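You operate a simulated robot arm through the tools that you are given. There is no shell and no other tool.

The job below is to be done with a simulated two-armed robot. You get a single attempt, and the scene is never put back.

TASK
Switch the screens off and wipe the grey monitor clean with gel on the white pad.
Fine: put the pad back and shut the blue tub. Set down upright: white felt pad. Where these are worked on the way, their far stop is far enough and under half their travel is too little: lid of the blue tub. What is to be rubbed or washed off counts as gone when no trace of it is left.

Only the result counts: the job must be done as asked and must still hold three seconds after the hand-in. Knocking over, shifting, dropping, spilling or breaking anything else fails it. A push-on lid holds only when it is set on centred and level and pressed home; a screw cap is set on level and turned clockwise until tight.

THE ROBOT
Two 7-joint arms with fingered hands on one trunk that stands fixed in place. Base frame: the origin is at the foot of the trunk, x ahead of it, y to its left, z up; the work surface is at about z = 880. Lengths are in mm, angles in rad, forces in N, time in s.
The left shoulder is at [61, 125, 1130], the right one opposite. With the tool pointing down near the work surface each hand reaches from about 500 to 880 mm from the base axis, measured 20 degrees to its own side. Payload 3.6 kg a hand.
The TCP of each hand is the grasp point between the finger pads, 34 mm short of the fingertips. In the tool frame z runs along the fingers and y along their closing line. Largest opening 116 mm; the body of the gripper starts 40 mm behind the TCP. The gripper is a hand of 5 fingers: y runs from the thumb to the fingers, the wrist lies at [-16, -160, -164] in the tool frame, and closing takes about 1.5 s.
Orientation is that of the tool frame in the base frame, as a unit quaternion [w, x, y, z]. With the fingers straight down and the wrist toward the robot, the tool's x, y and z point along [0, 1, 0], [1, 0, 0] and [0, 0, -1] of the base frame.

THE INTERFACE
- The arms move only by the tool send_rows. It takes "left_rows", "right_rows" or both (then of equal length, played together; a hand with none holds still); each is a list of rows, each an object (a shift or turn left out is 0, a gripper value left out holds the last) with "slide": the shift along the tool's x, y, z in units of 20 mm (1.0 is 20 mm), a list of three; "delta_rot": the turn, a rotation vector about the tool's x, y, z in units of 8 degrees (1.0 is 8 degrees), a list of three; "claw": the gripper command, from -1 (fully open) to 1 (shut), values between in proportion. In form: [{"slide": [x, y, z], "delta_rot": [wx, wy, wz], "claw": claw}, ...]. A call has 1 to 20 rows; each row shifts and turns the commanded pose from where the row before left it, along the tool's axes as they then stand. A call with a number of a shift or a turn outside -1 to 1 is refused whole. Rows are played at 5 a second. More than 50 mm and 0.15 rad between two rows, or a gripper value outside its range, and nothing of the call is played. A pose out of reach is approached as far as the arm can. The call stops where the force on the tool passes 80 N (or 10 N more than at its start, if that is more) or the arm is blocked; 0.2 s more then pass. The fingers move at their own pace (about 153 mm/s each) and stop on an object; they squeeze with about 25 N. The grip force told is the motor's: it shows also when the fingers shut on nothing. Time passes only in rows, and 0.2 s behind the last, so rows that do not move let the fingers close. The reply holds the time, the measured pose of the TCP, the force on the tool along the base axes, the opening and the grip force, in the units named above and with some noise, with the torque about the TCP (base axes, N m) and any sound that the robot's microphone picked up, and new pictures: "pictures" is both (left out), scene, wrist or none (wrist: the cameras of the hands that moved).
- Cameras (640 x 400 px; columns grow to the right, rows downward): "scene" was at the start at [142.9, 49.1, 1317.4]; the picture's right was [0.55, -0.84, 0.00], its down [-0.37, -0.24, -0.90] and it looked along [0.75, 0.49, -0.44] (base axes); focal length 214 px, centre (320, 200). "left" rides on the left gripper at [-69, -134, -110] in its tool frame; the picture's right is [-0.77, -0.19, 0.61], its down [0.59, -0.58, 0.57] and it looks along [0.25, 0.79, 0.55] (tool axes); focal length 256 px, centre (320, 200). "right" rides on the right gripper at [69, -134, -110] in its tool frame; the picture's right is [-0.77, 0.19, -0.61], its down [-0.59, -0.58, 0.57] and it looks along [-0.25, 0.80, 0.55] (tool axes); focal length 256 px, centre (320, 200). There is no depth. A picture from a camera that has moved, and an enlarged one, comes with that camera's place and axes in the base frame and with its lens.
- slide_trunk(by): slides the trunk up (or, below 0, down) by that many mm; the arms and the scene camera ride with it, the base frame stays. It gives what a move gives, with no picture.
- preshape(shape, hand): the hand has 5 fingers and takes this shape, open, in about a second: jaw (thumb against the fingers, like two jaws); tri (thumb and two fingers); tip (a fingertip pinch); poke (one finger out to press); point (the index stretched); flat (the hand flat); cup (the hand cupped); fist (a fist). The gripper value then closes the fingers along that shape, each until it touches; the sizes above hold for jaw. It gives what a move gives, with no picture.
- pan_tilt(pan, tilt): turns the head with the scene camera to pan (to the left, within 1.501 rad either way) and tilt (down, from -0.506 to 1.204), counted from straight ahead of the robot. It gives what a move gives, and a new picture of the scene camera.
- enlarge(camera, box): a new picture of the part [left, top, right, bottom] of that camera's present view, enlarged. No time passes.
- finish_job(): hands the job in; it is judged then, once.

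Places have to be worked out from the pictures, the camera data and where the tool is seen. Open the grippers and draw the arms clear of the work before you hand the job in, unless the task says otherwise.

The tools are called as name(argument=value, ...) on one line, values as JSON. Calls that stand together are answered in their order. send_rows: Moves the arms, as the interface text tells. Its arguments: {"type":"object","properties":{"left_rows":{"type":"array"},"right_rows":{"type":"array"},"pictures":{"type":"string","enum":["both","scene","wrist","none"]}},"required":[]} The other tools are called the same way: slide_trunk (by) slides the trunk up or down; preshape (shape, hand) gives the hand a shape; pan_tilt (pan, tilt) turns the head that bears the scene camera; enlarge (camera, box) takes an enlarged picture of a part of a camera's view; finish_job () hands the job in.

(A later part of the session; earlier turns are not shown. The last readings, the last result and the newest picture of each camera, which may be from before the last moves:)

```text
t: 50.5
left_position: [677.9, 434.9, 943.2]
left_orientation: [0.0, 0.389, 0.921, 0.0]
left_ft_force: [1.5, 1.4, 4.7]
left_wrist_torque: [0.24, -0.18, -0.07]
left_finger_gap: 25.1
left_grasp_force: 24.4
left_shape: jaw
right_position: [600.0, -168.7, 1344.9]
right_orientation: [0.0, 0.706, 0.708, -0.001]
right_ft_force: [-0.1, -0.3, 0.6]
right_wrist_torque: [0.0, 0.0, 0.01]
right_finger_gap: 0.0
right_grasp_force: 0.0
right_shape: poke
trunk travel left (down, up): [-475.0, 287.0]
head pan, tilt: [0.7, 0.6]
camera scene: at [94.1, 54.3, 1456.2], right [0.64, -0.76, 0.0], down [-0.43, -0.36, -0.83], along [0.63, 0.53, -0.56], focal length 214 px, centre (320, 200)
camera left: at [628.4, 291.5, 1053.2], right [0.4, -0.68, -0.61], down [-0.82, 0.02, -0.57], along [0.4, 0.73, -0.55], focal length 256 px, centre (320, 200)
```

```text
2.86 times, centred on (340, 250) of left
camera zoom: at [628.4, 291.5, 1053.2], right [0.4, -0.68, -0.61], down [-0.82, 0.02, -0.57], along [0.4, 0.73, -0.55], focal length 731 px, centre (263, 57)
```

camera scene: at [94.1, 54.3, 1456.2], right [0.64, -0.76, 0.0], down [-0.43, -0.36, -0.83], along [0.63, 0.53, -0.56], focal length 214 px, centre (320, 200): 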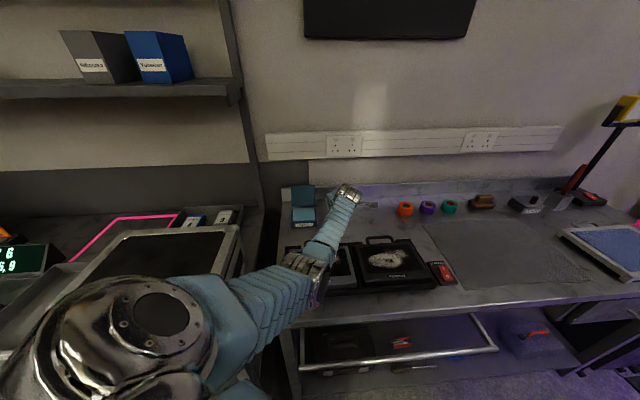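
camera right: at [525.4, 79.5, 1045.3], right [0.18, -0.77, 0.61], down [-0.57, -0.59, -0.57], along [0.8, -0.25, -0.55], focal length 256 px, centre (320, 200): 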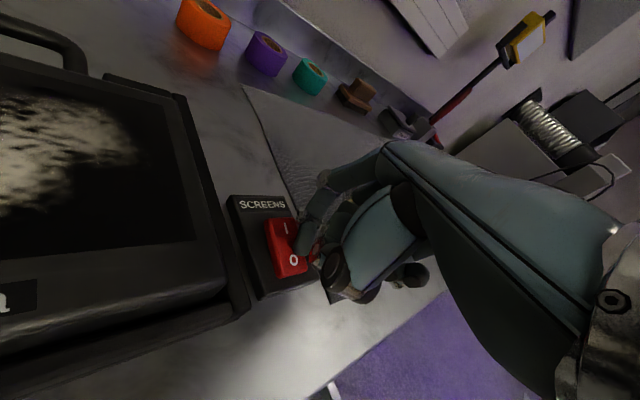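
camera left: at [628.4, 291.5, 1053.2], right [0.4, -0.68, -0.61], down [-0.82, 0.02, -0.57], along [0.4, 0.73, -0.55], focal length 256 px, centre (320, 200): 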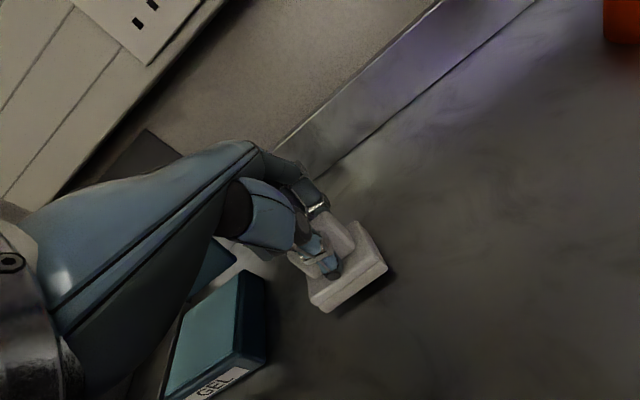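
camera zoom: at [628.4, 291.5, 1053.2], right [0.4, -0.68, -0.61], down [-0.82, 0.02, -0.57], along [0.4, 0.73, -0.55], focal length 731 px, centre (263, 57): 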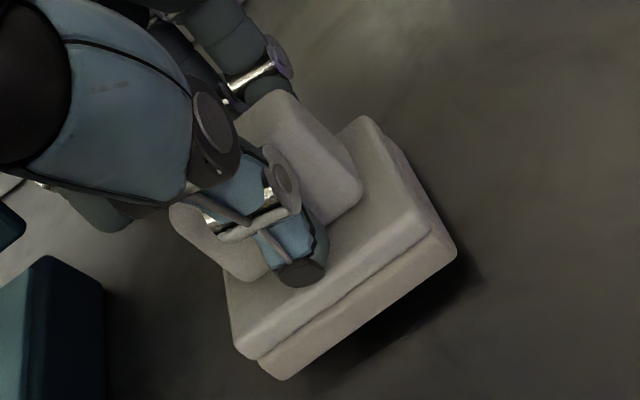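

The grip is firm: 25.1 mm gap and 24.4 N. The grasp pose to return to is about (677, 434.5, 942). I lift 60 mm and inspect how the pad hangs.

send_rows(left_rows=[{"slide": [0, 0, -0.3], "claw": 0.8}, {"slide": [0, 0, -0.6]}, {"slide": [0, 0, -0.9]}, {"slide": [0, 0, -0.9]}, {"slide": [0, 0, -0.3]}])

enlarge(camera="left", box=[260, 180, 420, 320])

enlarge(camera="scene", box=[280, 150, 390, 235])

```text
t: 51.7
left_position: [678.1, 436.7, 1001.8]
left_orientation: [0.0, 0.39, 0.921, 0.0]
left_ft_force: [0.0, 0.7, -1.3]
left_wrist_torque: [0.01, -0.01, -0.02]
left_finger_gap: 24.6
left_grasp_force: 25.4
left_shape: jaw
right_position: [600.8, -167.6, 1344.3]
right_orientation: [-0.001, 0.707, 0.707, 0.0]
right_ft_force: [0.6, 0.7, 0.0]
right_wrist_torque: [-0.02, 0.03, 0.01]
right_finger_gap: 0.3
right_grasp_force: 0.0
right_shape: poke
trunk travel left (down, up): [-475.0, 287.0]
head pan, tilt: [0.7, 0.6]
camera scene: at [94.6, 54.6, 1456.1], right [0.64, -0.76, 0.0], down [-0.43, -0.36, -0.82], along [0.63, 0.53, -0.57], focal length 214 px, centre (320, 200)
camera left: at [628.8, 291.9, 1112.6], right [0.4, -0.68, -0.61], down [-0.83, 0.02, -0.56], along [0.4, 0.73, -0.56], focal length 256 px, centre (320, 200)
```

scene: 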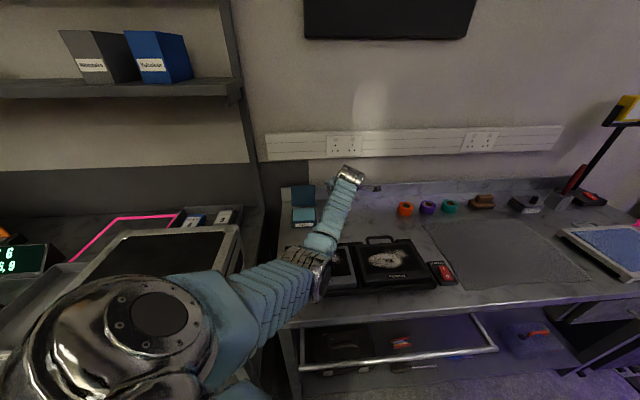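
left: 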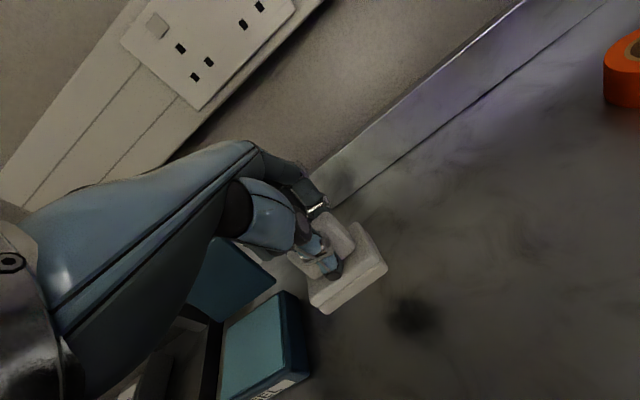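

```text
2.86 times, centred on (340, 250) of left
camera zoom: at [628.8, 291.9, 1112.6], right [0.4, -0.68, -0.61], down [-0.83, 0.02, -0.56], along [0.4, 0.73, -0.56], focal length 731 px, centre (263, 57)
```

zoom: 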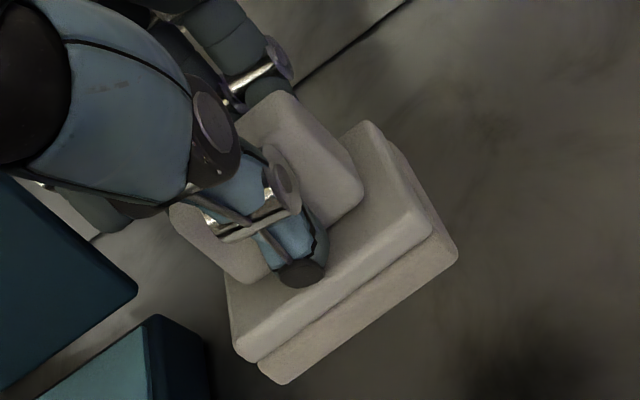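

```text
4.71 times, centred on (335, 192) of scene
camera zoom: at [94.6, 54.6, 1456.1], right [0.64, -0.76, 0.0], down [-0.43, -0.36, -0.82], along [0.63, 0.53, -0.57], focal length 1009 px, centre (249, 235)
```

zoom: 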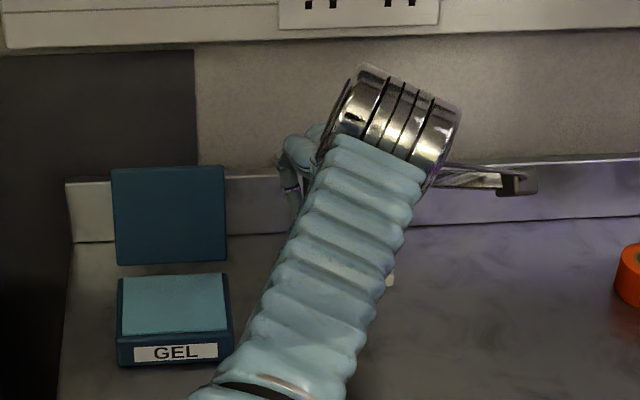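

The pad is up. I want to know whether it is tilted in the grip, so I zoom in on its edges.

enlarge(camera="left", box=[295, 205, 395, 325])

```text
3.33 times, centred on (345, 265) of left
camera zoom: at [628.8, 291.9, 1112.6], right [0.4, -0.68, -0.61], down [-0.83, 0.02, -0.56], along [0.4, 0.73, -0.56], focal length 853 px, centre (237, -17)
```

zoom: 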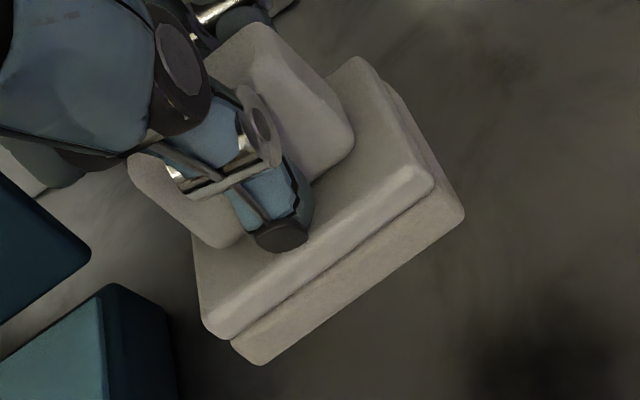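

The pad seems tilted a little front-up in the grip (about 10-15 degrees). I carry it over the tub at a safe height and check it from the head camera.

send_rows(left_rows=[{"slide": [0, 0, -0.9]}, {"slide": [0.4, 0, -0.9]}, {"slide": [0.9, 0, 0]}, {"slide": [0.9, 0, 0]}, {"slide": [0.9, 0, 0]}, {"slide": [0.9, -0.1, 0]}, {"slide": [0.9, -0.1, 0]}, {"slide": [0.9, -0.1, 0]}, {"slide": [0.9, 0, 0]}, {"slide": [0.8, 0, 0]}])

enlarge(camera="scene", box=[270, 165, 350, 225])

enlarge(camera="left", box=[260, 180, 440, 340])

```text
t: 53.9
left_position: [567.3, 539.8, 1038.3]
left_orientation: [0.0, 0.389, 0.921, -0.001]
left_ft_force: [0.2, 0.6, -1.0]
left_wrist_torque: [-0.01, 0.03, -0.02]
left_finger_gap: 24.7
left_grasp_force: 24.6
left_shape: jaw
right_position: [601.0, -168.1, 1343.7]
right_orientation: [0.0, 0.706, 0.708, -0.001]
right_ft_force: [-1.2, 0.7, 0.1]
right_wrist_torque: [-0.04, 0.02, 0.01]
right_finger_gap: 0.0
right_grasp_force: 0.0
right_shape: poke
trunk travel left (down, up): [-475.0, 287.0]
head pan, tilt: [0.7, 0.6]
camera scene: at [94.1, 55.2, 1456.2], right [0.64, -0.76, 0.0], down [-0.43, -0.36, -0.82], along [0.63, 0.53, -0.57], focal length 214 px, centre (320, 200)
camera left: at [518.3, 397.0, 1148.7], right [0.4, -0.68, -0.61], down [-0.83, 0.02, -0.56], along [0.4, 0.73, -0.56], focal length 256 px, centre (320, 200)
```

scene: 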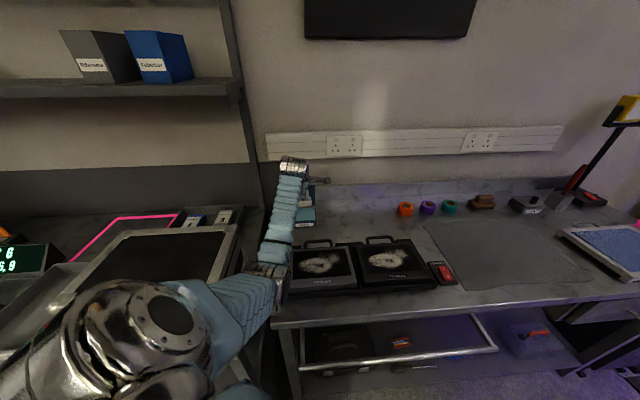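
left: 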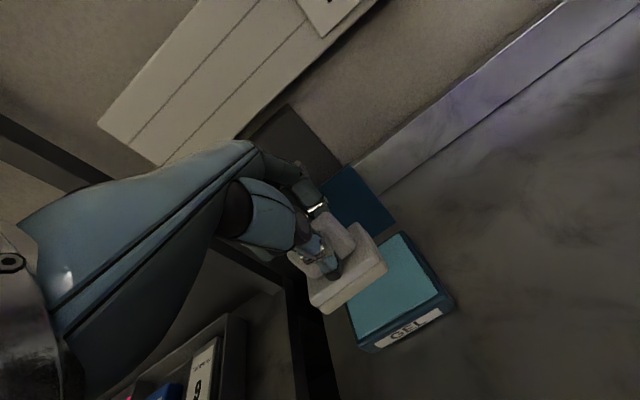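

```text
6.67 times, centred on (310, 195) of scene
camera zoom: at [94.1, 55.2, 1456.2], right [0.64, -0.76, 0.0], down [-0.43, -0.36, -0.82], along [0.63, 0.53, -0.57], focal length 1430 px, centre (387, 233)
```

zoom: 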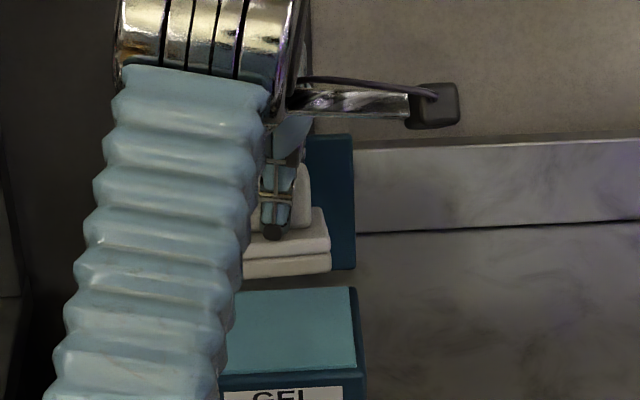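

```text
2.50 times, centred on (350, 260) of left
camera zoom: at [518.3, 397.0, 1148.7], right [0.4, -0.68, -0.61], down [-0.83, 0.02, -0.56], along [0.4, 0.73, -0.56], focal length 640 px, centre (245, 50)
```

zoom: 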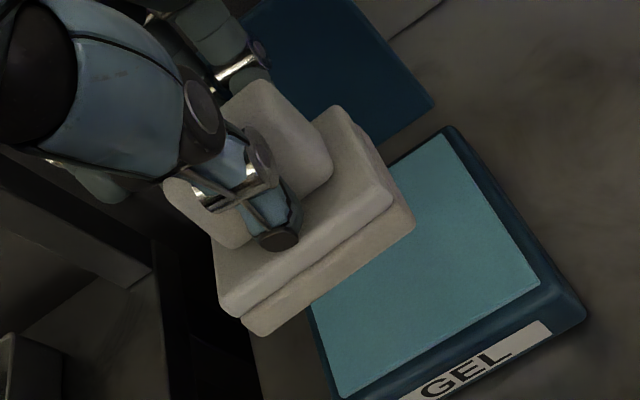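

The scene camera can see the pad's right part. I zoom in further to judge its tilt.

enlarge(camera="scene", box=[296, 180, 320, 210])

```text
13.33 times, centred on (308, 195) of scene
camera zoom: at [94.1, 55.2, 1456.2], right [0.64, -0.76, 0.0], down [-0.43, -0.36, -0.82], along [0.63, 0.53, -0.57], focal length 2860 px, centre (480, 267)
```

zoom: 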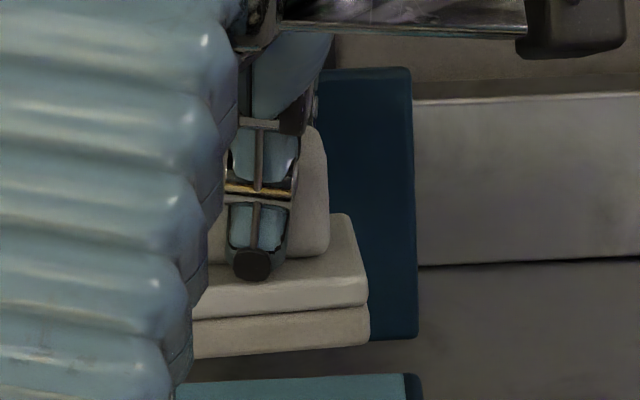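

The pad sits about 12 degrees front-up in the hand, so I tilt the hand 12.5 degrees forward to level it. Then I centre it over the gel (gel centre about 5 mm off the TCP) and lower to just above.

send_rows(left_rows=[{"delta_rot": [-0.78, 0, 0]}, {"delta_rot": [-0.78, 0, 0]}, {"slide": [-0.21, -0.28, -0.06]}, {"slide": [0, -0.16, 0.73]}, {"slide": [0, -0.16, 0.73]}, {"slide": [0, -0.16, 0.73]}])

enlarge(camera="scene", box=[280, 180, 340, 225])

enlarge(camera="left", box=[260, 180, 440, 340])

```text
t: 55.3
left_position: [565.2, 530.5, 993.6]
left_orientation: [0.041, 0.387, 0.916, 0.1]
left_ft_force: [-0.3, 0.0, -0.4]
left_wrist_torque: [0.01, -0.01, -0.02]
left_finger_gap: 24.6
left_grasp_force: 25.1
left_shape: jaw
right_position: [601.4, -168.1, 1344.1]
right_orientation: [-0.001, 0.706, 0.708, -0.001]
right_ft_force: [-0.2, 0.2, 0.0]
right_wrist_torque: [0.02, 0.01, -0.03]
right_finger_gap: 0.2
right_grasp_force: 0.1
right_shape: poke
trunk travel left (down, up): [-475.0, 287.0]
head pan, tilt: [0.7, 0.6]
camera scene: at [94.6, 54.8, 1456.1], right [0.64, -0.76, 0.0], down [-0.43, -0.36, -0.82], along [0.63, 0.53, -0.57], focal length 214 px, centre (320, 200)
camera left: at [502.4, 373.6, 1072.8], right [0.5, -0.59, -0.64], down [-0.73, 0.11, -0.68], along [0.47, 0.8, -0.37], focal length 256 px, centre (320, 200)
```

scene: 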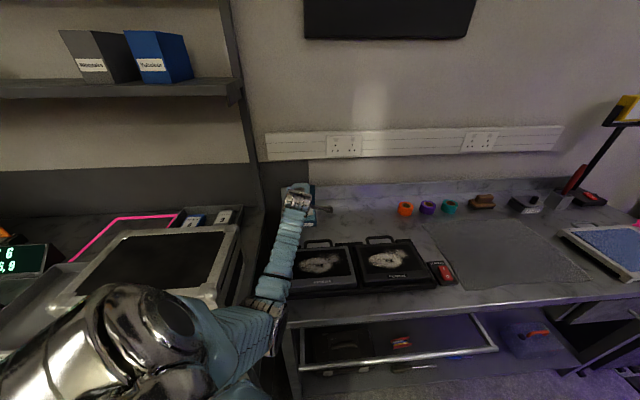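
left: 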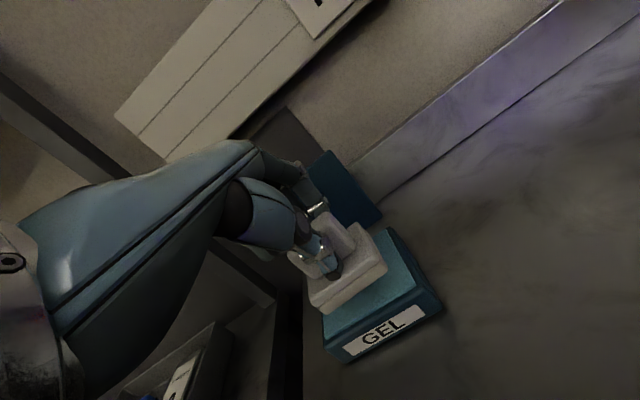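

```text
8.89 times, centred on (310, 202) of scene
camera zoom: at [94.6, 54.8, 1456.1], right [0.64, -0.76, 0.0], down [-0.43, -0.36, -0.82], along [0.63, 0.53, -0.57], focal length 1906 px, centre (409, 178)
```

zoom: 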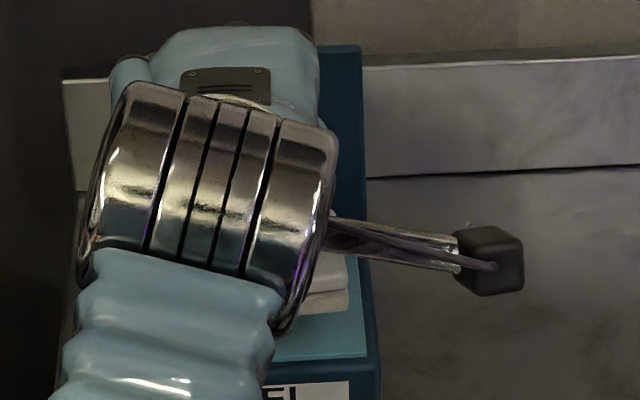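

```text
2.50 times, centred on (350, 260) of left
camera zoom: at [502.4, 373.6, 1072.8], right [0.5, -0.59, -0.64], down [-0.73, 0.11, -0.68], along [0.47, 0.8, -0.37], focal length 640 px, centre (245, 50)
```

zoom: 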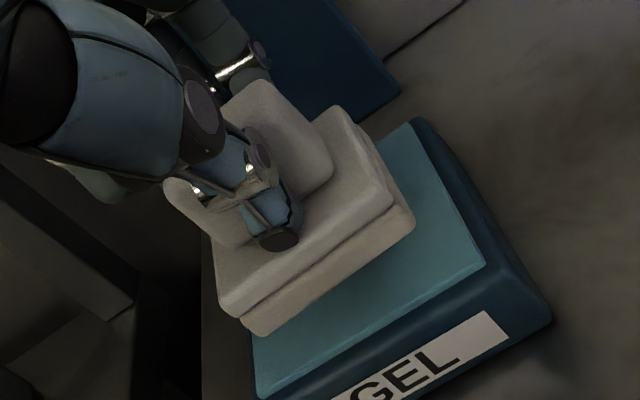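

The pad is centred over the gel with margin at the front and right. I lower in small steps until it touches the gel.

send_rows(left_rows=[{"slide": [0, -0.032, 0.147]}, {"slide": [0, -0.032, 0.147]}, {"slide": [0, -0.032, 0.147]}], pictures="wrist")

```text
t: 56.1
left_position: [566.6, 531.0, 984.5]
left_orientation: [0.042, 0.387, 0.916, 0.1]
left_ft_force: [0.9, 0.1, -1.2]
left_wrist_torque: [-0.03, -0.01, -0.01]
left_finger_gap: 24.6
left_grasp_force: 25.0
left_shape: jaw
right_position: [600.4, -169.2, 1343.3]
right_orientation: [0.0, 0.706, 0.708, -0.001]
right_ft_force: [-0.7, -0.5, 0.3]
right_wrist_torque: [0.03, 0.01, -0.02]
right_finger_gap: 0.0
right_grasp_force: 0.1
right_shape: poke
trunk travel left (down, up): [-475.0, 287.0]
head pan, tilt: [0.7, 0.6]
camera left: at [502.4, 373.8, 1064.5], right [0.5, -0.59, -0.64], down [-0.73, 0.11, -0.68], along [0.47, 0.8, -0.37], focal length 256 px, centre (320, 200)
```

left: 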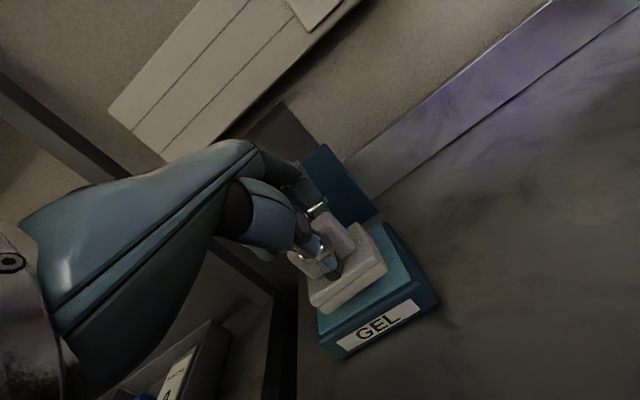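

There is no contact yet at pad bottom of about z = 928. I continue down in 2 mm steps.

send_rows(left_rows=[{"slide": [0, -0.022, 0.098]}, {"slide": [0, -0.022, 0.098]}, {"slide": [0, -0.022, 0.098]}], pictures="wrist")

enlarge(camera="left", box=[280, 200, 440, 340])

```text
t: 56.9
left_position: [567.9, 531.5, 979.3]
left_orientation: [0.042, 0.387, 0.916, 0.099]
left_ft_force: [-1.4, -0.2, -1.4]
left_wrist_torque: [-0.01, 0.0, 0.04]
left_finger_gap: 24.9
left_grasp_force: 25.4
left_shape: jaw
right_position: [600.0, -168.4, 1343.4]
right_orientation: [-0.001, 0.707, 0.708, 0.0]
right_ft_force: [0.1, 0.1, -0.3]
right_wrist_torque: [0.0, 0.0, 0.01]
right_finger_gap: 0.0
right_grasp_force: 0.1
right_shape: poke
trunk travel left (down, up): [-475.0, 287.0]
head pan, tilt: [0.7, 0.6]
camera left: at [503.2, 374.4, 1058.4], right [0.5, -0.59, -0.64], down [-0.73, 0.11, -0.68], along [0.47, 0.8, -0.37], focal length 256 px, centre (320, 200)
```

left: 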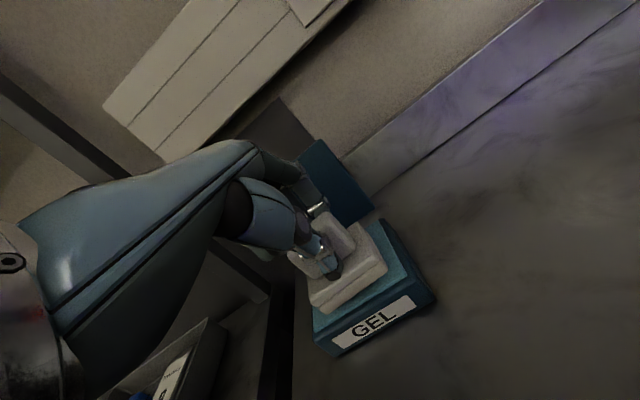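

```text
2.86 times, centred on (360, 270) of left
camera zoom: at [503.2, 374.4, 1058.4], right [0.5, -0.59, -0.64], down [-0.73, 0.11, -0.68], along [0.47, 0.8, -0.37], focal length 731 px, centre (206, 0)
```

zoom: 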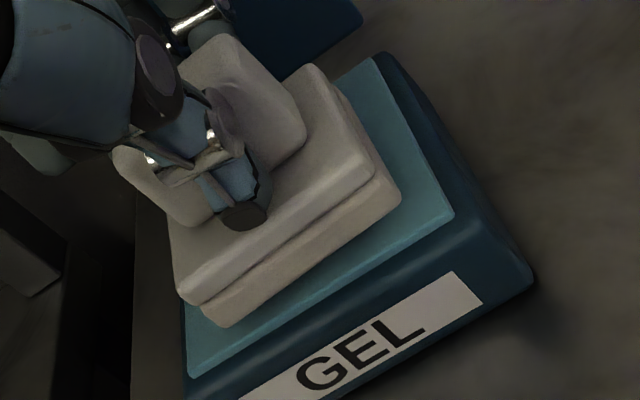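

Still no contact. I keep lowering in 2 mm steps.

send_rows(left_rows=[{"slide": [0, -0.022, 0.098]}, {"slide": [0, -0.022, 0.098]}, {"slide": [0, -0.022, 0.098]}], pictures="wrist")

enlarge(camera="left", box=[280, 200, 440, 340])

```text
t: 57.7
left_position: [566.4, 531.9, 973.7]
left_orientation: [0.042, 0.387, 0.916, 0.099]
left_ft_force: [0.7, 0.1, -0.2]
left_wrist_torque: [-0.03, 0.0, 0.01]
left_finger_gap: 24.6
left_grasp_force: 25.0
left_shape: jaw
right_position: [600.2, -168.2, 1343.9]
right_orientation: [-0.001, 0.707, 0.708, 0.0]
right_ft_force: [-0.1, -0.3, 0.4]
right_wrist_torque: [0.01, 0.01, -0.02]
right_finger_gap: 0.0
right_grasp_force: 0.2
right_shape: poke
trunk travel left (down, up): [-475.0, 287.0]
head pan, tilt: [0.7, 0.6]
camera left: at [503.3, 375.1, 1052.2], right [0.5, -0.59, -0.64], down [-0.73, 0.11, -0.68], along [0.47, 0.8, -0.37], focal length 256 px, centre (320, 200)
```

left: 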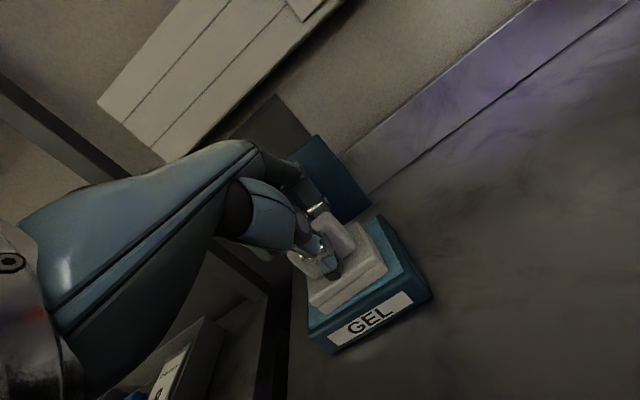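

```text
2.86 times, centred on (360, 270) of left
camera zoom: at [503.3, 375.1, 1052.2], right [0.5, -0.59, -0.64], down [-0.73, 0.11, -0.68], along [0.47, 0.8, -0.37], focal length 731 px, centre (206, 0)
```

zoom: 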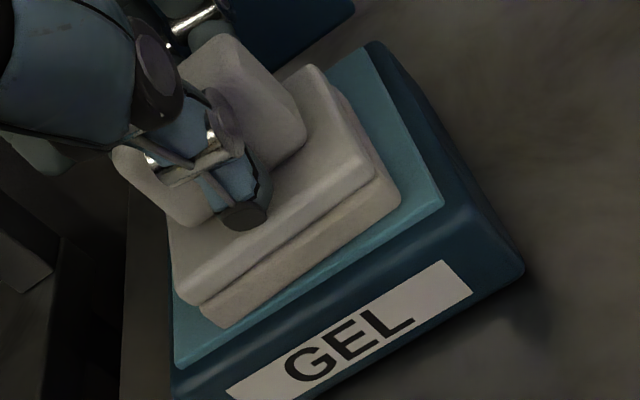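

No force yet; pad bottom is estimated at about z = 917. I go on down in 2 mm steps.

send_rows(left_rows=[{"slide": [0, -0.022, 0.098]}, {"slide": [0, -0.022, 0.098]}, {"slide": [0, -0.022, 0.098]}], pictures="wrist")

enlarge(camera="left", box=[280, 200, 440, 340])

```text
t: 58.5
left_position: [566.6, 531.9, 971.5]
left_orientation: [0.044, 0.387, 0.915, 0.103]
left_ft_force: [1.4, 1.2, 17.6]
left_wrist_torque: [-0.17, 0.13, -0.02]
left_finger_gap: 24.7
left_grasp_force: 24.7
left_shape: jaw
right_position: [600.1, -169.7, 1345.1]
right_orientation: [-0.001, 0.706, 0.708, 0.0]
right_ft_force: [1.2, 0.6, 0.1]
right_wrist_torque: [-0.03, 0.02, -0.01]
right_finger_gap: 0.0
right_grasp_force: 0.0
right_shape: poke
trunk travel left (down, up): [-475.0, 287.0]
head pan, tilt: [0.7, 0.6]
camera left: at [502.7, 374.2, 1049.6], right [0.5, -0.58, -0.64], down [-0.72, 0.12, -0.68], along [0.47, 0.8, -0.36], focal length 256 px, centre (320, 200)
```

left: 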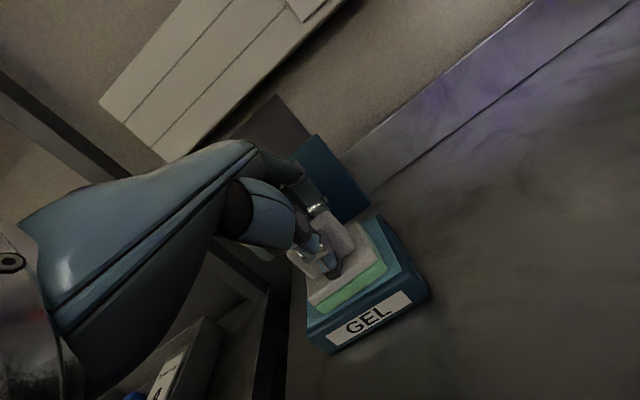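

```text
2.86 times, centred on (360, 270) of left
camera zoom: at [502.7, 374.2, 1049.6], right [0.5, -0.58, -0.64], down [-0.72, 0.12, -0.68], along [0.47, 0.8, -0.36], focal length 731 px, centre (206, 0)
```

zoom: 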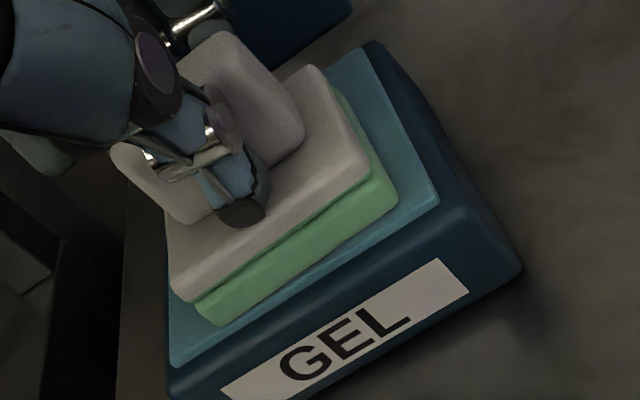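

The pad's lower layer turned green: it is loaded with gel at 17.6 N. The torque shows the front edge pressing more, so I ease the hand tilt to about -6 degrees as I lift straight up.

send_rows(left_rows=[{"slide": [0, 0.11, -0.49]}, {"slide": [0, 0.217, -0.977]}, {"slide": [0, 0.217, -0.977]}, {"slide": [0, 0.217, -0.977]}, {"delta_rot": [0.4, 0, 0]}, {"delta_rot": [0.4, 0, 0]}])

slide_trunk(by=80)

enlarge(camera="left", box=[260, 180, 440, 340])

pan_tilt(pan=0.7, tilt=0.85)

```text
t: 59.9
left_position: [567.8, 530.9, 1036.2]
left_orientation: [0.019, 0.389, 0.92, 0.048]
left_ft_force: [-0.4, -0.4, -0.7]
left_wrist_torque: [-0.03, 0.02, -0.03]
left_finger_gap: 25.0
left_grasp_force: 24.6
left_shape: jaw
right_position: [600.2, -168.2, 1344.3]
right_orientation: [-0.001, 0.707, 0.707, -0.001]
right_ft_force: [-0.4, -0.8, -0.2]
right_wrist_torque: [0.01, 0.01, 0.02]
right_finger_gap: 0.1
right_grasp_force: 0.2
right_shape: poke
trunk travel left (down, up): [-475.0, 287.0]
head pan, tilt: [0.7, 0.6]
camera scene: at [94.5, 54.7, 1456.1], right [0.64, -0.76, 0.0], down [-0.43, -0.36, -0.82], along [0.63, 0.53, -0.57], focal length 214 px, centre (320, 200)
camera left: at [510.3, 381.8, 1132.2], right [0.45, -0.64, -0.63], down [-0.78, 0.06, -0.62], along [0.44, 0.77, -0.47], focal length 256 px, centre (320, 200)
```

scene: 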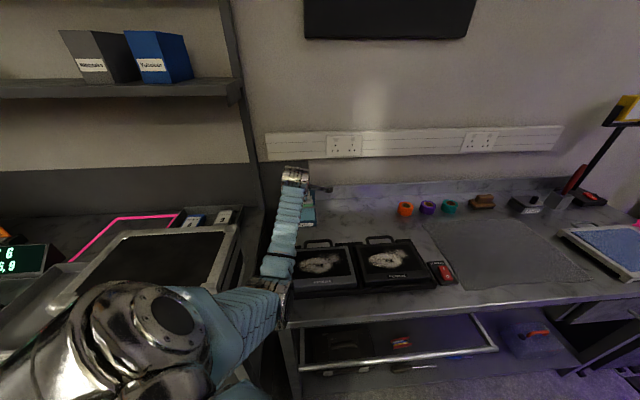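
left: 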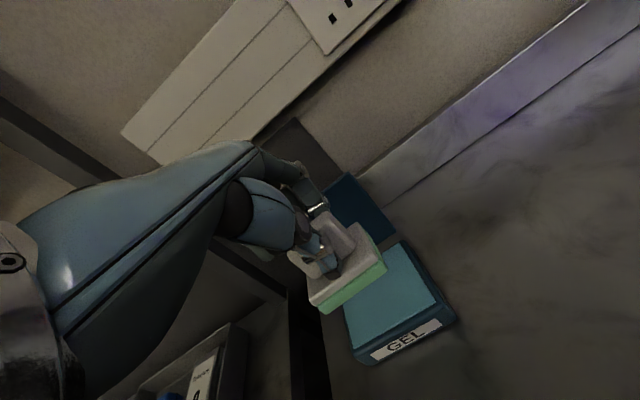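

```text
t: 61.0
left_position: [567.1, 532.7, 1116.7]
left_orientation: [0.02, 0.388, 0.92, 0.048]
left_ft_force: [0.3, 0.3, -0.9]
left_wrist_torque: [0.03, 0.03, 0.01]
left_finger_gap: 25.0
left_grasp_force: 25.6
left_shape: jaw
right_position: [601.3, -168.3, 1423.6]
right_orientation: [0.0, 0.706, 0.708, -0.001]
right_ft_force: [0.7, 0.9, -0.2]
right_wrist_torque: [0.01, 0.0, 0.02]
right_finger_gap: 0.0
right_grasp_force: 0.0
right_shape: poke
trunk travel left (down, up): [-555.0, 207.0]
head pan, tilt: [0.7, 0.6]
```

```text
2.50 times, centred on (350, 260) of left
camera zoom: at [510.8, 381.9, 1212.0], right [0.45, -0.64, -0.63], down [-0.78, 0.06, -0.62], along [0.44, 0.77, -0.47], focal length 640 px, centre (245, 50)
```

zoom: 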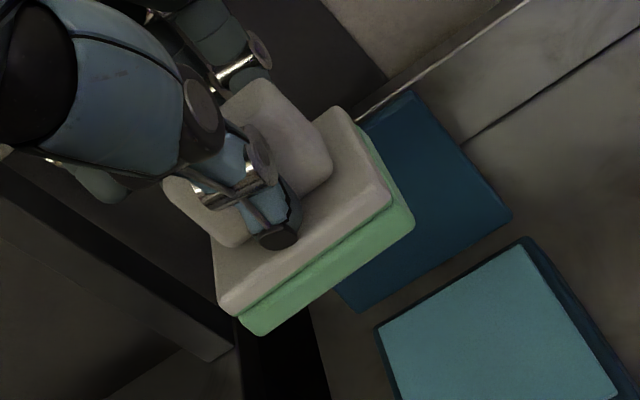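

```text
t: 61.8
left_position: [568.2, 532.9, 1117.0]
left_orientation: [0.02, 0.389, 0.92, 0.048]
left_ft_force: [0.4, 0.4, -1.2]
left_wrist_torque: [-0.01, 0.01, -0.01]
left_finger_gap: 25.0
left_grasp_force: 24.6
left_shape: jaw
right_position: [601.6, -167.8, 1423.5]
right_orientation: [0.0, 0.706, 0.708, -0.001]
right_ft_force: [-0.4, 0.7, 0.1]
right_wrist_torque: [0.03, 0.0, 0.01]
right_finger_gap: 0.1
right_grasp_force: 0.1
right_shape: poke
trunk travel left (down, up): [-555.0, 207.0]
head pan, tilt: [0.7, 0.85]
camera scene: at [76.7, 48.2, 1515.8], right [0.64, -0.76, 0.0], down [-0.57, -0.48, -0.66], along [0.5, 0.43, -0.75], focal length 214 px, centre (320, 200)
```

scene: 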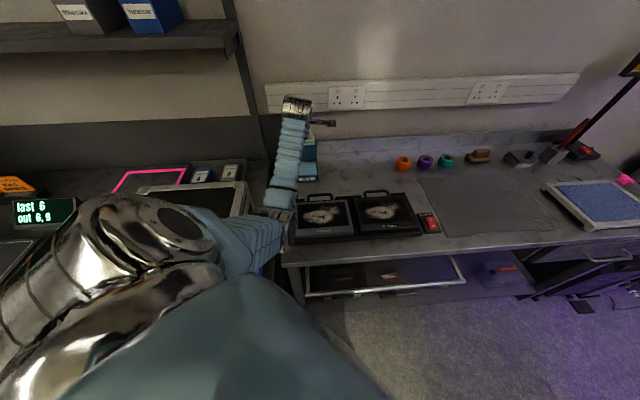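

The pad is evenly green. I carry it over to the top-right part of the grey screen and stop at a hover.

send_rows(left_rows=[{"slide": [-0.44, -0.91, 0.0]}, {"slide": [-0.44, -0.91, 0.0]}, {"slide": [-0.44, -0.91, 0.1]}, {"slide": [-0.44, -0.91, 0.3]}, {"slide": [-0.44, -0.91, 0.4]}, {"slide": [-0.44, -0.91, 0.4]}, {"slide": [-0.44, -0.91, 0.4]}, {"slide": [-0.44, -0.91, 0.4]}, {"slide": [-0.44, -0.91, 0.4]}, {"slide": [-0.44, -0.91, 0.4]}, {"slide": [-0.44, -0.91, 0.4]}, {"slide": [-0.44, -0.91, 0.4]}])

enlarge(camera="left", box=[220, 150, 460, 350])

enlarge(camera="scene", box=[260, 150, 420, 250])

```text
t: 64.6
left_position: [510.2, 349.1, 1069.9]
left_orientation: [0.028, 0.384, 0.916, 0.111]
left_ft_force: [0.1, 0.4, -0.3]
left_wrist_torque: [-0.02, 0.0, 0.04]
left_finger_gap: 24.6
left_grasp_force: 25.7
left_shape: jaw
right_position: [600.1, -167.7, 1424.9]
right_orientation: [-0.001, 0.707, 0.707, -0.001]
right_ft_force: [-0.2, -0.2, 0.2]
right_wrist_torque: [-0.02, -0.02, -0.02]
right_finger_gap: 0.0
right_grasp_force: 0.0
right_shape: poke
trunk travel left (down, up): [-555.0, 207.0]
head pan, tilt: [0.7, 0.85]
stopped in row 12 (left hand): the arm was blocked; the commanded pose is now the measured one
camera scene: at [76.7, 48.2, 1515.7], right [0.64, -0.76, 0.0], down [-0.57, -0.48, -0.66], along [0.5, 0.43, -0.75], focal length 214 px, centre (320, 200)
camera left: at [449.7, 188.6, 1144.7], right [0.49, -0.56, -0.66], down [-0.74, 0.13, -0.66], along [0.46, 0.82, -0.35], focal length 256 px, centre (320, 200)
```

scene: 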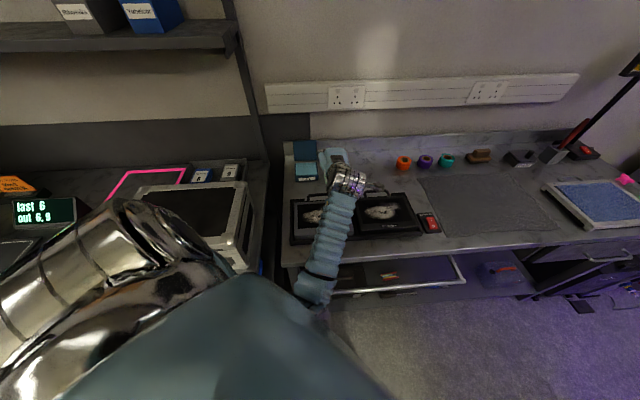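
left: 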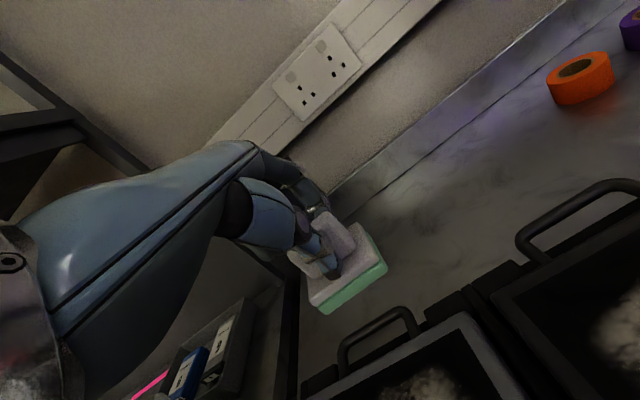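

```text
2.00 times, centred on (340, 250) of left
camera zoom: at [449.7, 188.6, 1144.7], right [0.49, -0.56, -0.66], down [-0.74, 0.13, -0.66], along [0.46, 0.82, -0.35], focal length 512 px, centre (280, 100)
```

zoom: 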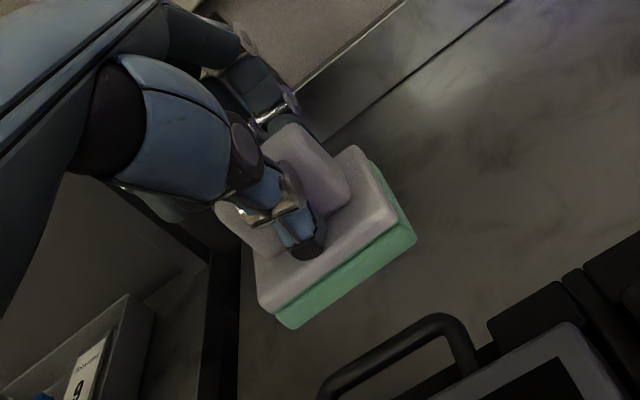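

```text
4.00 times, centred on (340, 200) of scene
camera zoom: at [76.7, 48.2, 1515.7], right [0.64, -0.76, 0.0], down [-0.57, -0.48, -0.66], along [0.5, 0.43, -0.75], focal length 858 px, centre (240, 200)
```

zoom: 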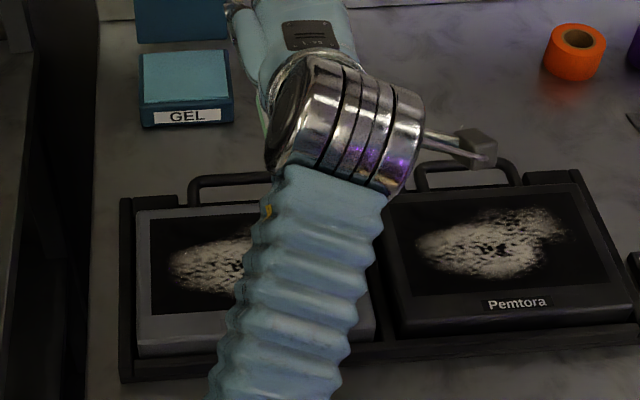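

The arm hit a joint limit with the hand at this heading. I turn the hand about 30 degrees clockwise, which suits the left arm here, and re-level the pad.

send_rows(left_rows=[{"slide": [0.2, 0.2, 0], "delta_rot": [0.22, -0.06, 0.5]}, {"delta_rot": [0.22, -0.06, 0.9]}, {"delta_rot": [0.22, -0.16, 0.9]}, {"delta_rot": [0.22, -0.16, 0.9]}, {"delta_rot": [0, -0.07, 0.6]}])

```text
t: 65.8
left_position: [510.4, 353.8, 1070.0]
left_orientation: [0.012, 0.616, 0.787, 0.042]
left_ft_force: [0.0, 0.5, -0.9]
left_wrist_torque: [-0.01, -0.02, 0.02]
left_finger_gap: 25.0
left_grasp_force: 25.0
left_shape: jaw
right_position: [601.0, -168.0, 1424.1]
right_orientation: [0.0, 0.706, 0.708, -0.001]
right_ft_force: [-0.2, -0.2, -0.2]
right_wrist_torque: [-0.03, -0.03, -0.03]
right_finger_gap: 0.0
right_grasp_force: 0.1
right_shape: poke
trunk travel left (down, up): [-555.0, 207.0]
head pan, tilt: [0.7, 0.85]
camera scene: at [76.5, 48.3, 1515.7], right [0.64, -0.76, 0.0], down [-0.57, -0.48, -0.66], along [0.5, 0.43, -0.75], focal length 214 px, centre (320, 200)
camera left: at [388.2, 248.4, 1167.3], right [0.05, -0.76, -0.65], down [-0.66, 0.46, -0.59], along [0.75, 0.46, -0.48], focal length 256 px, centre (320, 200)
```

scene: 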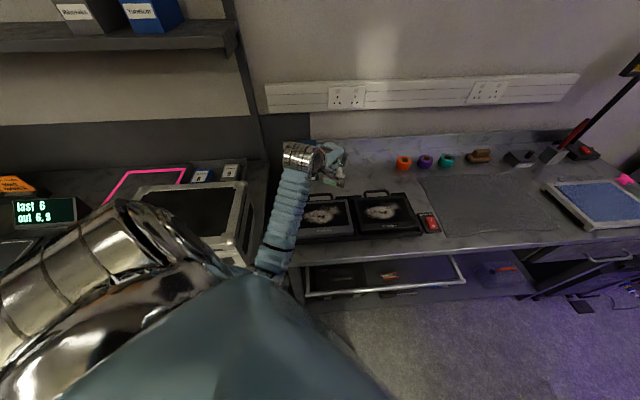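
left: 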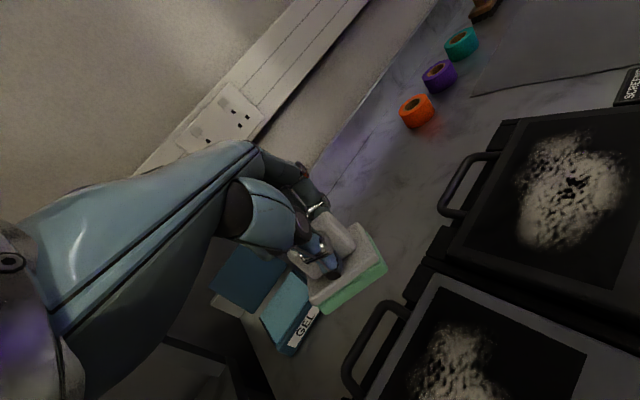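

The hand is free again at about 14 degrees heading. I level the small roll, move over the upper-right part of the grey screen and descend to about 25 mm above it.

send_rows(left_rows=[{"slide": [-0.46, -0.47, 0.5], "delta_rot": [0, -0.12, 0]}, {"slide": [-0.46, -0.47, 0.8], "delta_rot": [0, -0.12, 0]}, {"slide": [-0.46, -0.47, 0.9]}, {"slide": [-0.46, -0.47, 0.9]}, {"slide": [0, 0, 0.5]}])

enlarge(camera="left", box=[240, 180, 480, 380])

enlarge(camera="scene", box=[270, 140, 400, 240])

```text
t: 67.0
left_position: [488.9, 310.6, 994.3]
left_orientation: [0.025, 0.616, 0.787, 0.031]
left_ft_force: [-0.1, -0.1, -1.2]
left_wrist_torque: [0.0, 0.02, 0.04]
left_finger_gap: 24.8
left_grasp_force: 25.1
left_shape: jaw
right_position: [600.3, -168.6, 1424.6]
right_orientation: [-0.001, 0.707, 0.707, 0.0]
right_ft_force: [0.1, -0.6, -0.7]
right_wrist_torque: [0.01, -0.01, -0.01]
right_finger_gap: 0.0
right_grasp_force: 0.1
right_shape: poke
trunk travel left (down, up): [-555.0, 207.0]
head pan, tilt: [0.7, 0.85]
camera scene: at [76.8, 48.2, 1515.7], right [0.64, -0.76, 0.0], down [-0.57, -0.48, -0.66], along [0.5, 0.43, -0.75], focal length 214 px, centre (320, 200)
camera left: at [365.6, 208.8, 1094.3], right [0.05, -0.78, -0.62], down [-0.66, 0.45, -0.61], along [0.75, 0.44, -0.49], focal length 256 px, centre (320, 200)
```

scene: 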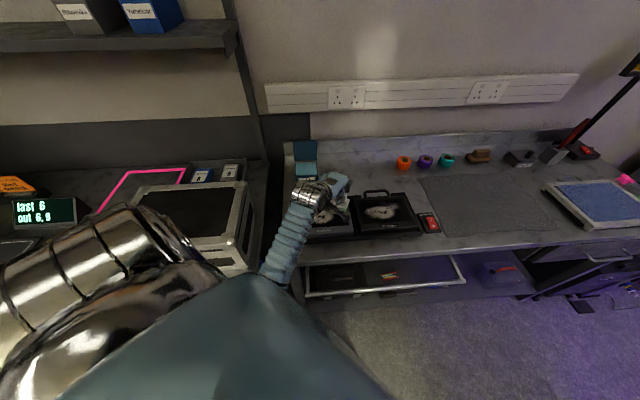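
left: 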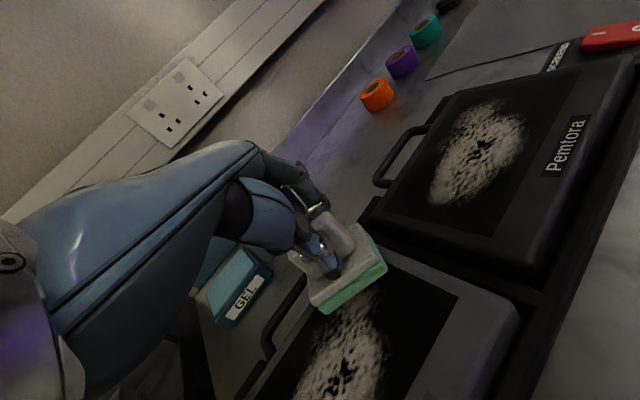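

```text
2.00 times, centred on (360, 280) of left
camera zoom: at [365.6, 208.8, 1094.3], right [0.05, -0.78, -0.62], down [-0.66, 0.45, -0.61], along [0.75, 0.44, -0.49], focal length 512 px, centre (240, 40)
```

zoom: 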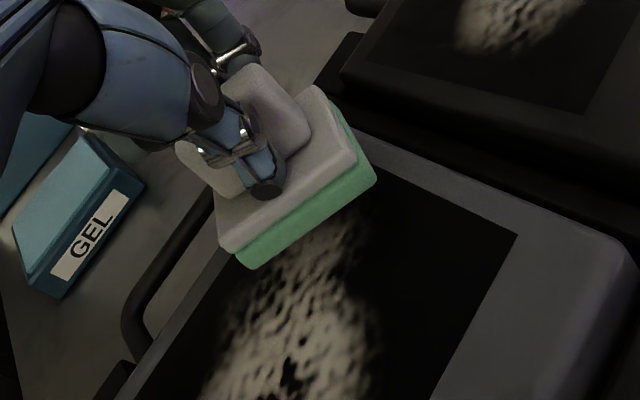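

```text
4.00 times, centred on (335, 190) of scene
camera zoom: at [76.8, 48.2, 1515.7], right [0.64, -0.76, 0.0], down [-0.57, -0.48, -0.66], along [0.5, 0.43, -0.75], focal length 858 px, centre (260, 240)
```

zoom: 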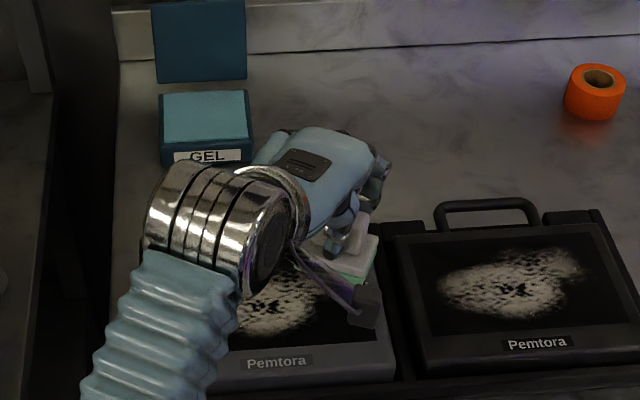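

The pad hovers over the upper-right of the grey screen, level. I descend, then step down gently until contact.

send_rows(left_rows=[{"slide": [0.22, -0.16, 0.45]}, {"slide": [0, -0.035, 0.45]}, {"slide": [0, -0.008, 0.1]}, {"slide": [0, -0.008, 0.1]}], pictures="wrist")

enlarge(camera="left", box=[260, 180, 440, 340])

```text
t: 68.0
left_position: [483.9, 313.2, 979.8]
left_orientation: [0.028, 0.616, 0.787, 0.037]
left_ft_force: [-11.5, -1.8, 32.3]
left_wrist_torque: [0.13, -0.27, 0.0]
left_finger_gap: 24.6
left_grasp_force: 24.7
left_shape: jaw
right_position: [596.5, -171.0, 1426.3]
right_orientation: [-0.001, 0.707, 0.707, 0.001]
right_ft_force: [0.0, 0.2, 0.0]
right_wrist_torque: [-0.01, 0.02, 0.01]
right_finger_gap: 0.0
right_grasp_force: 0.0
right_shape: poke
trunk travel left (down, up): [-555.0, 207.0]
head pan, tilt: [0.7, 0.85]
camera left: at [359.7, 211.8, 1076.2], right [0.06, -0.78, -0.63], down [-0.65, 0.45, -0.61], along [0.76, 0.44, -0.48], focal length 256 px, centre (320, 200)
```

left: 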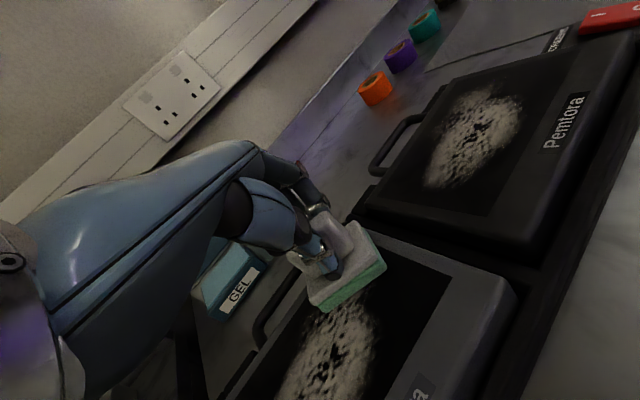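

```text
2.50 times, centred on (350, 260) of left
camera zoom: at [359.7, 211.8, 1076.2], right [0.06, -0.78, -0.63], down [-0.65, 0.45, -0.61], along [0.76, 0.44, -0.48], focal length 640 px, centre (245, 50)
```

zoom: 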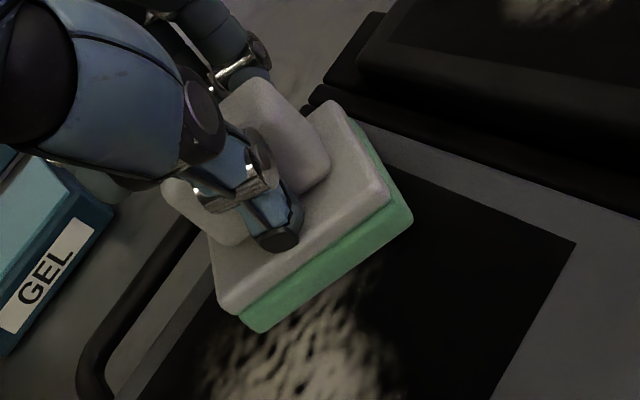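

Contact came at z ≈ 980 with the pressure at the pad's far edge, so I need a little more forward tilt. I lift 6 mm, tilt 4.4 degrees and touch down again.

send_rows(left_rows=[{"slide": [0, 0.024, -0.35]}, {"slide": [0, -0.1, 0], "delta_rot": [-0.28, 0, 0]}, {"slide": [0, -0.1, 0], "delta_rot": [-0.27, 0, 0]}, {"slide": [0, -0.015, 0.1]}, {"slide": [0, -0.015, 0.1]}], pictures="wrist")

```text
t: 69.2
left_position: [481.1, 313.2, 978.3]
left_orientation: [0.05, 0.614, 0.785, 0.065]
left_ft_force: [-6.1, -1.1, 19.4]
left_wrist_torque: [0.09, -0.11, 0.03]
left_finger_gap: 24.7
left_grasp_force: 24.7
left_shape: jaw
right_position: [598.2, -168.9, 1425.6]
right_orientation: [0.0, 0.706, 0.708, 0.002]
right_ft_force: [-0.6, -0.3, 0.1]
right_wrist_torque: [-0.01, 0.02, -0.01]
right_finger_gap: 0.2
right_grasp_force: 0.1
right_shape: poke
trunk travel left (down, up): [-555.0, 207.0]
head pan, tilt: [0.7, 0.85]
camera left: at [350.3, 209.4, 1064.8], right [0.1, -0.77, -0.63], down [-0.61, 0.46, -0.65], along [0.79, 0.45, -0.42], focal length 256 px, centre (320, 200)
```

left: 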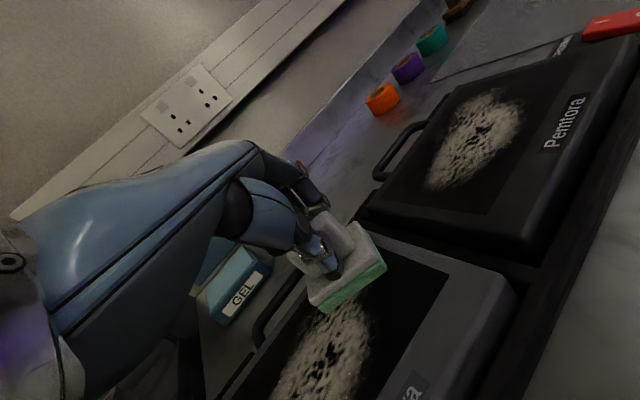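

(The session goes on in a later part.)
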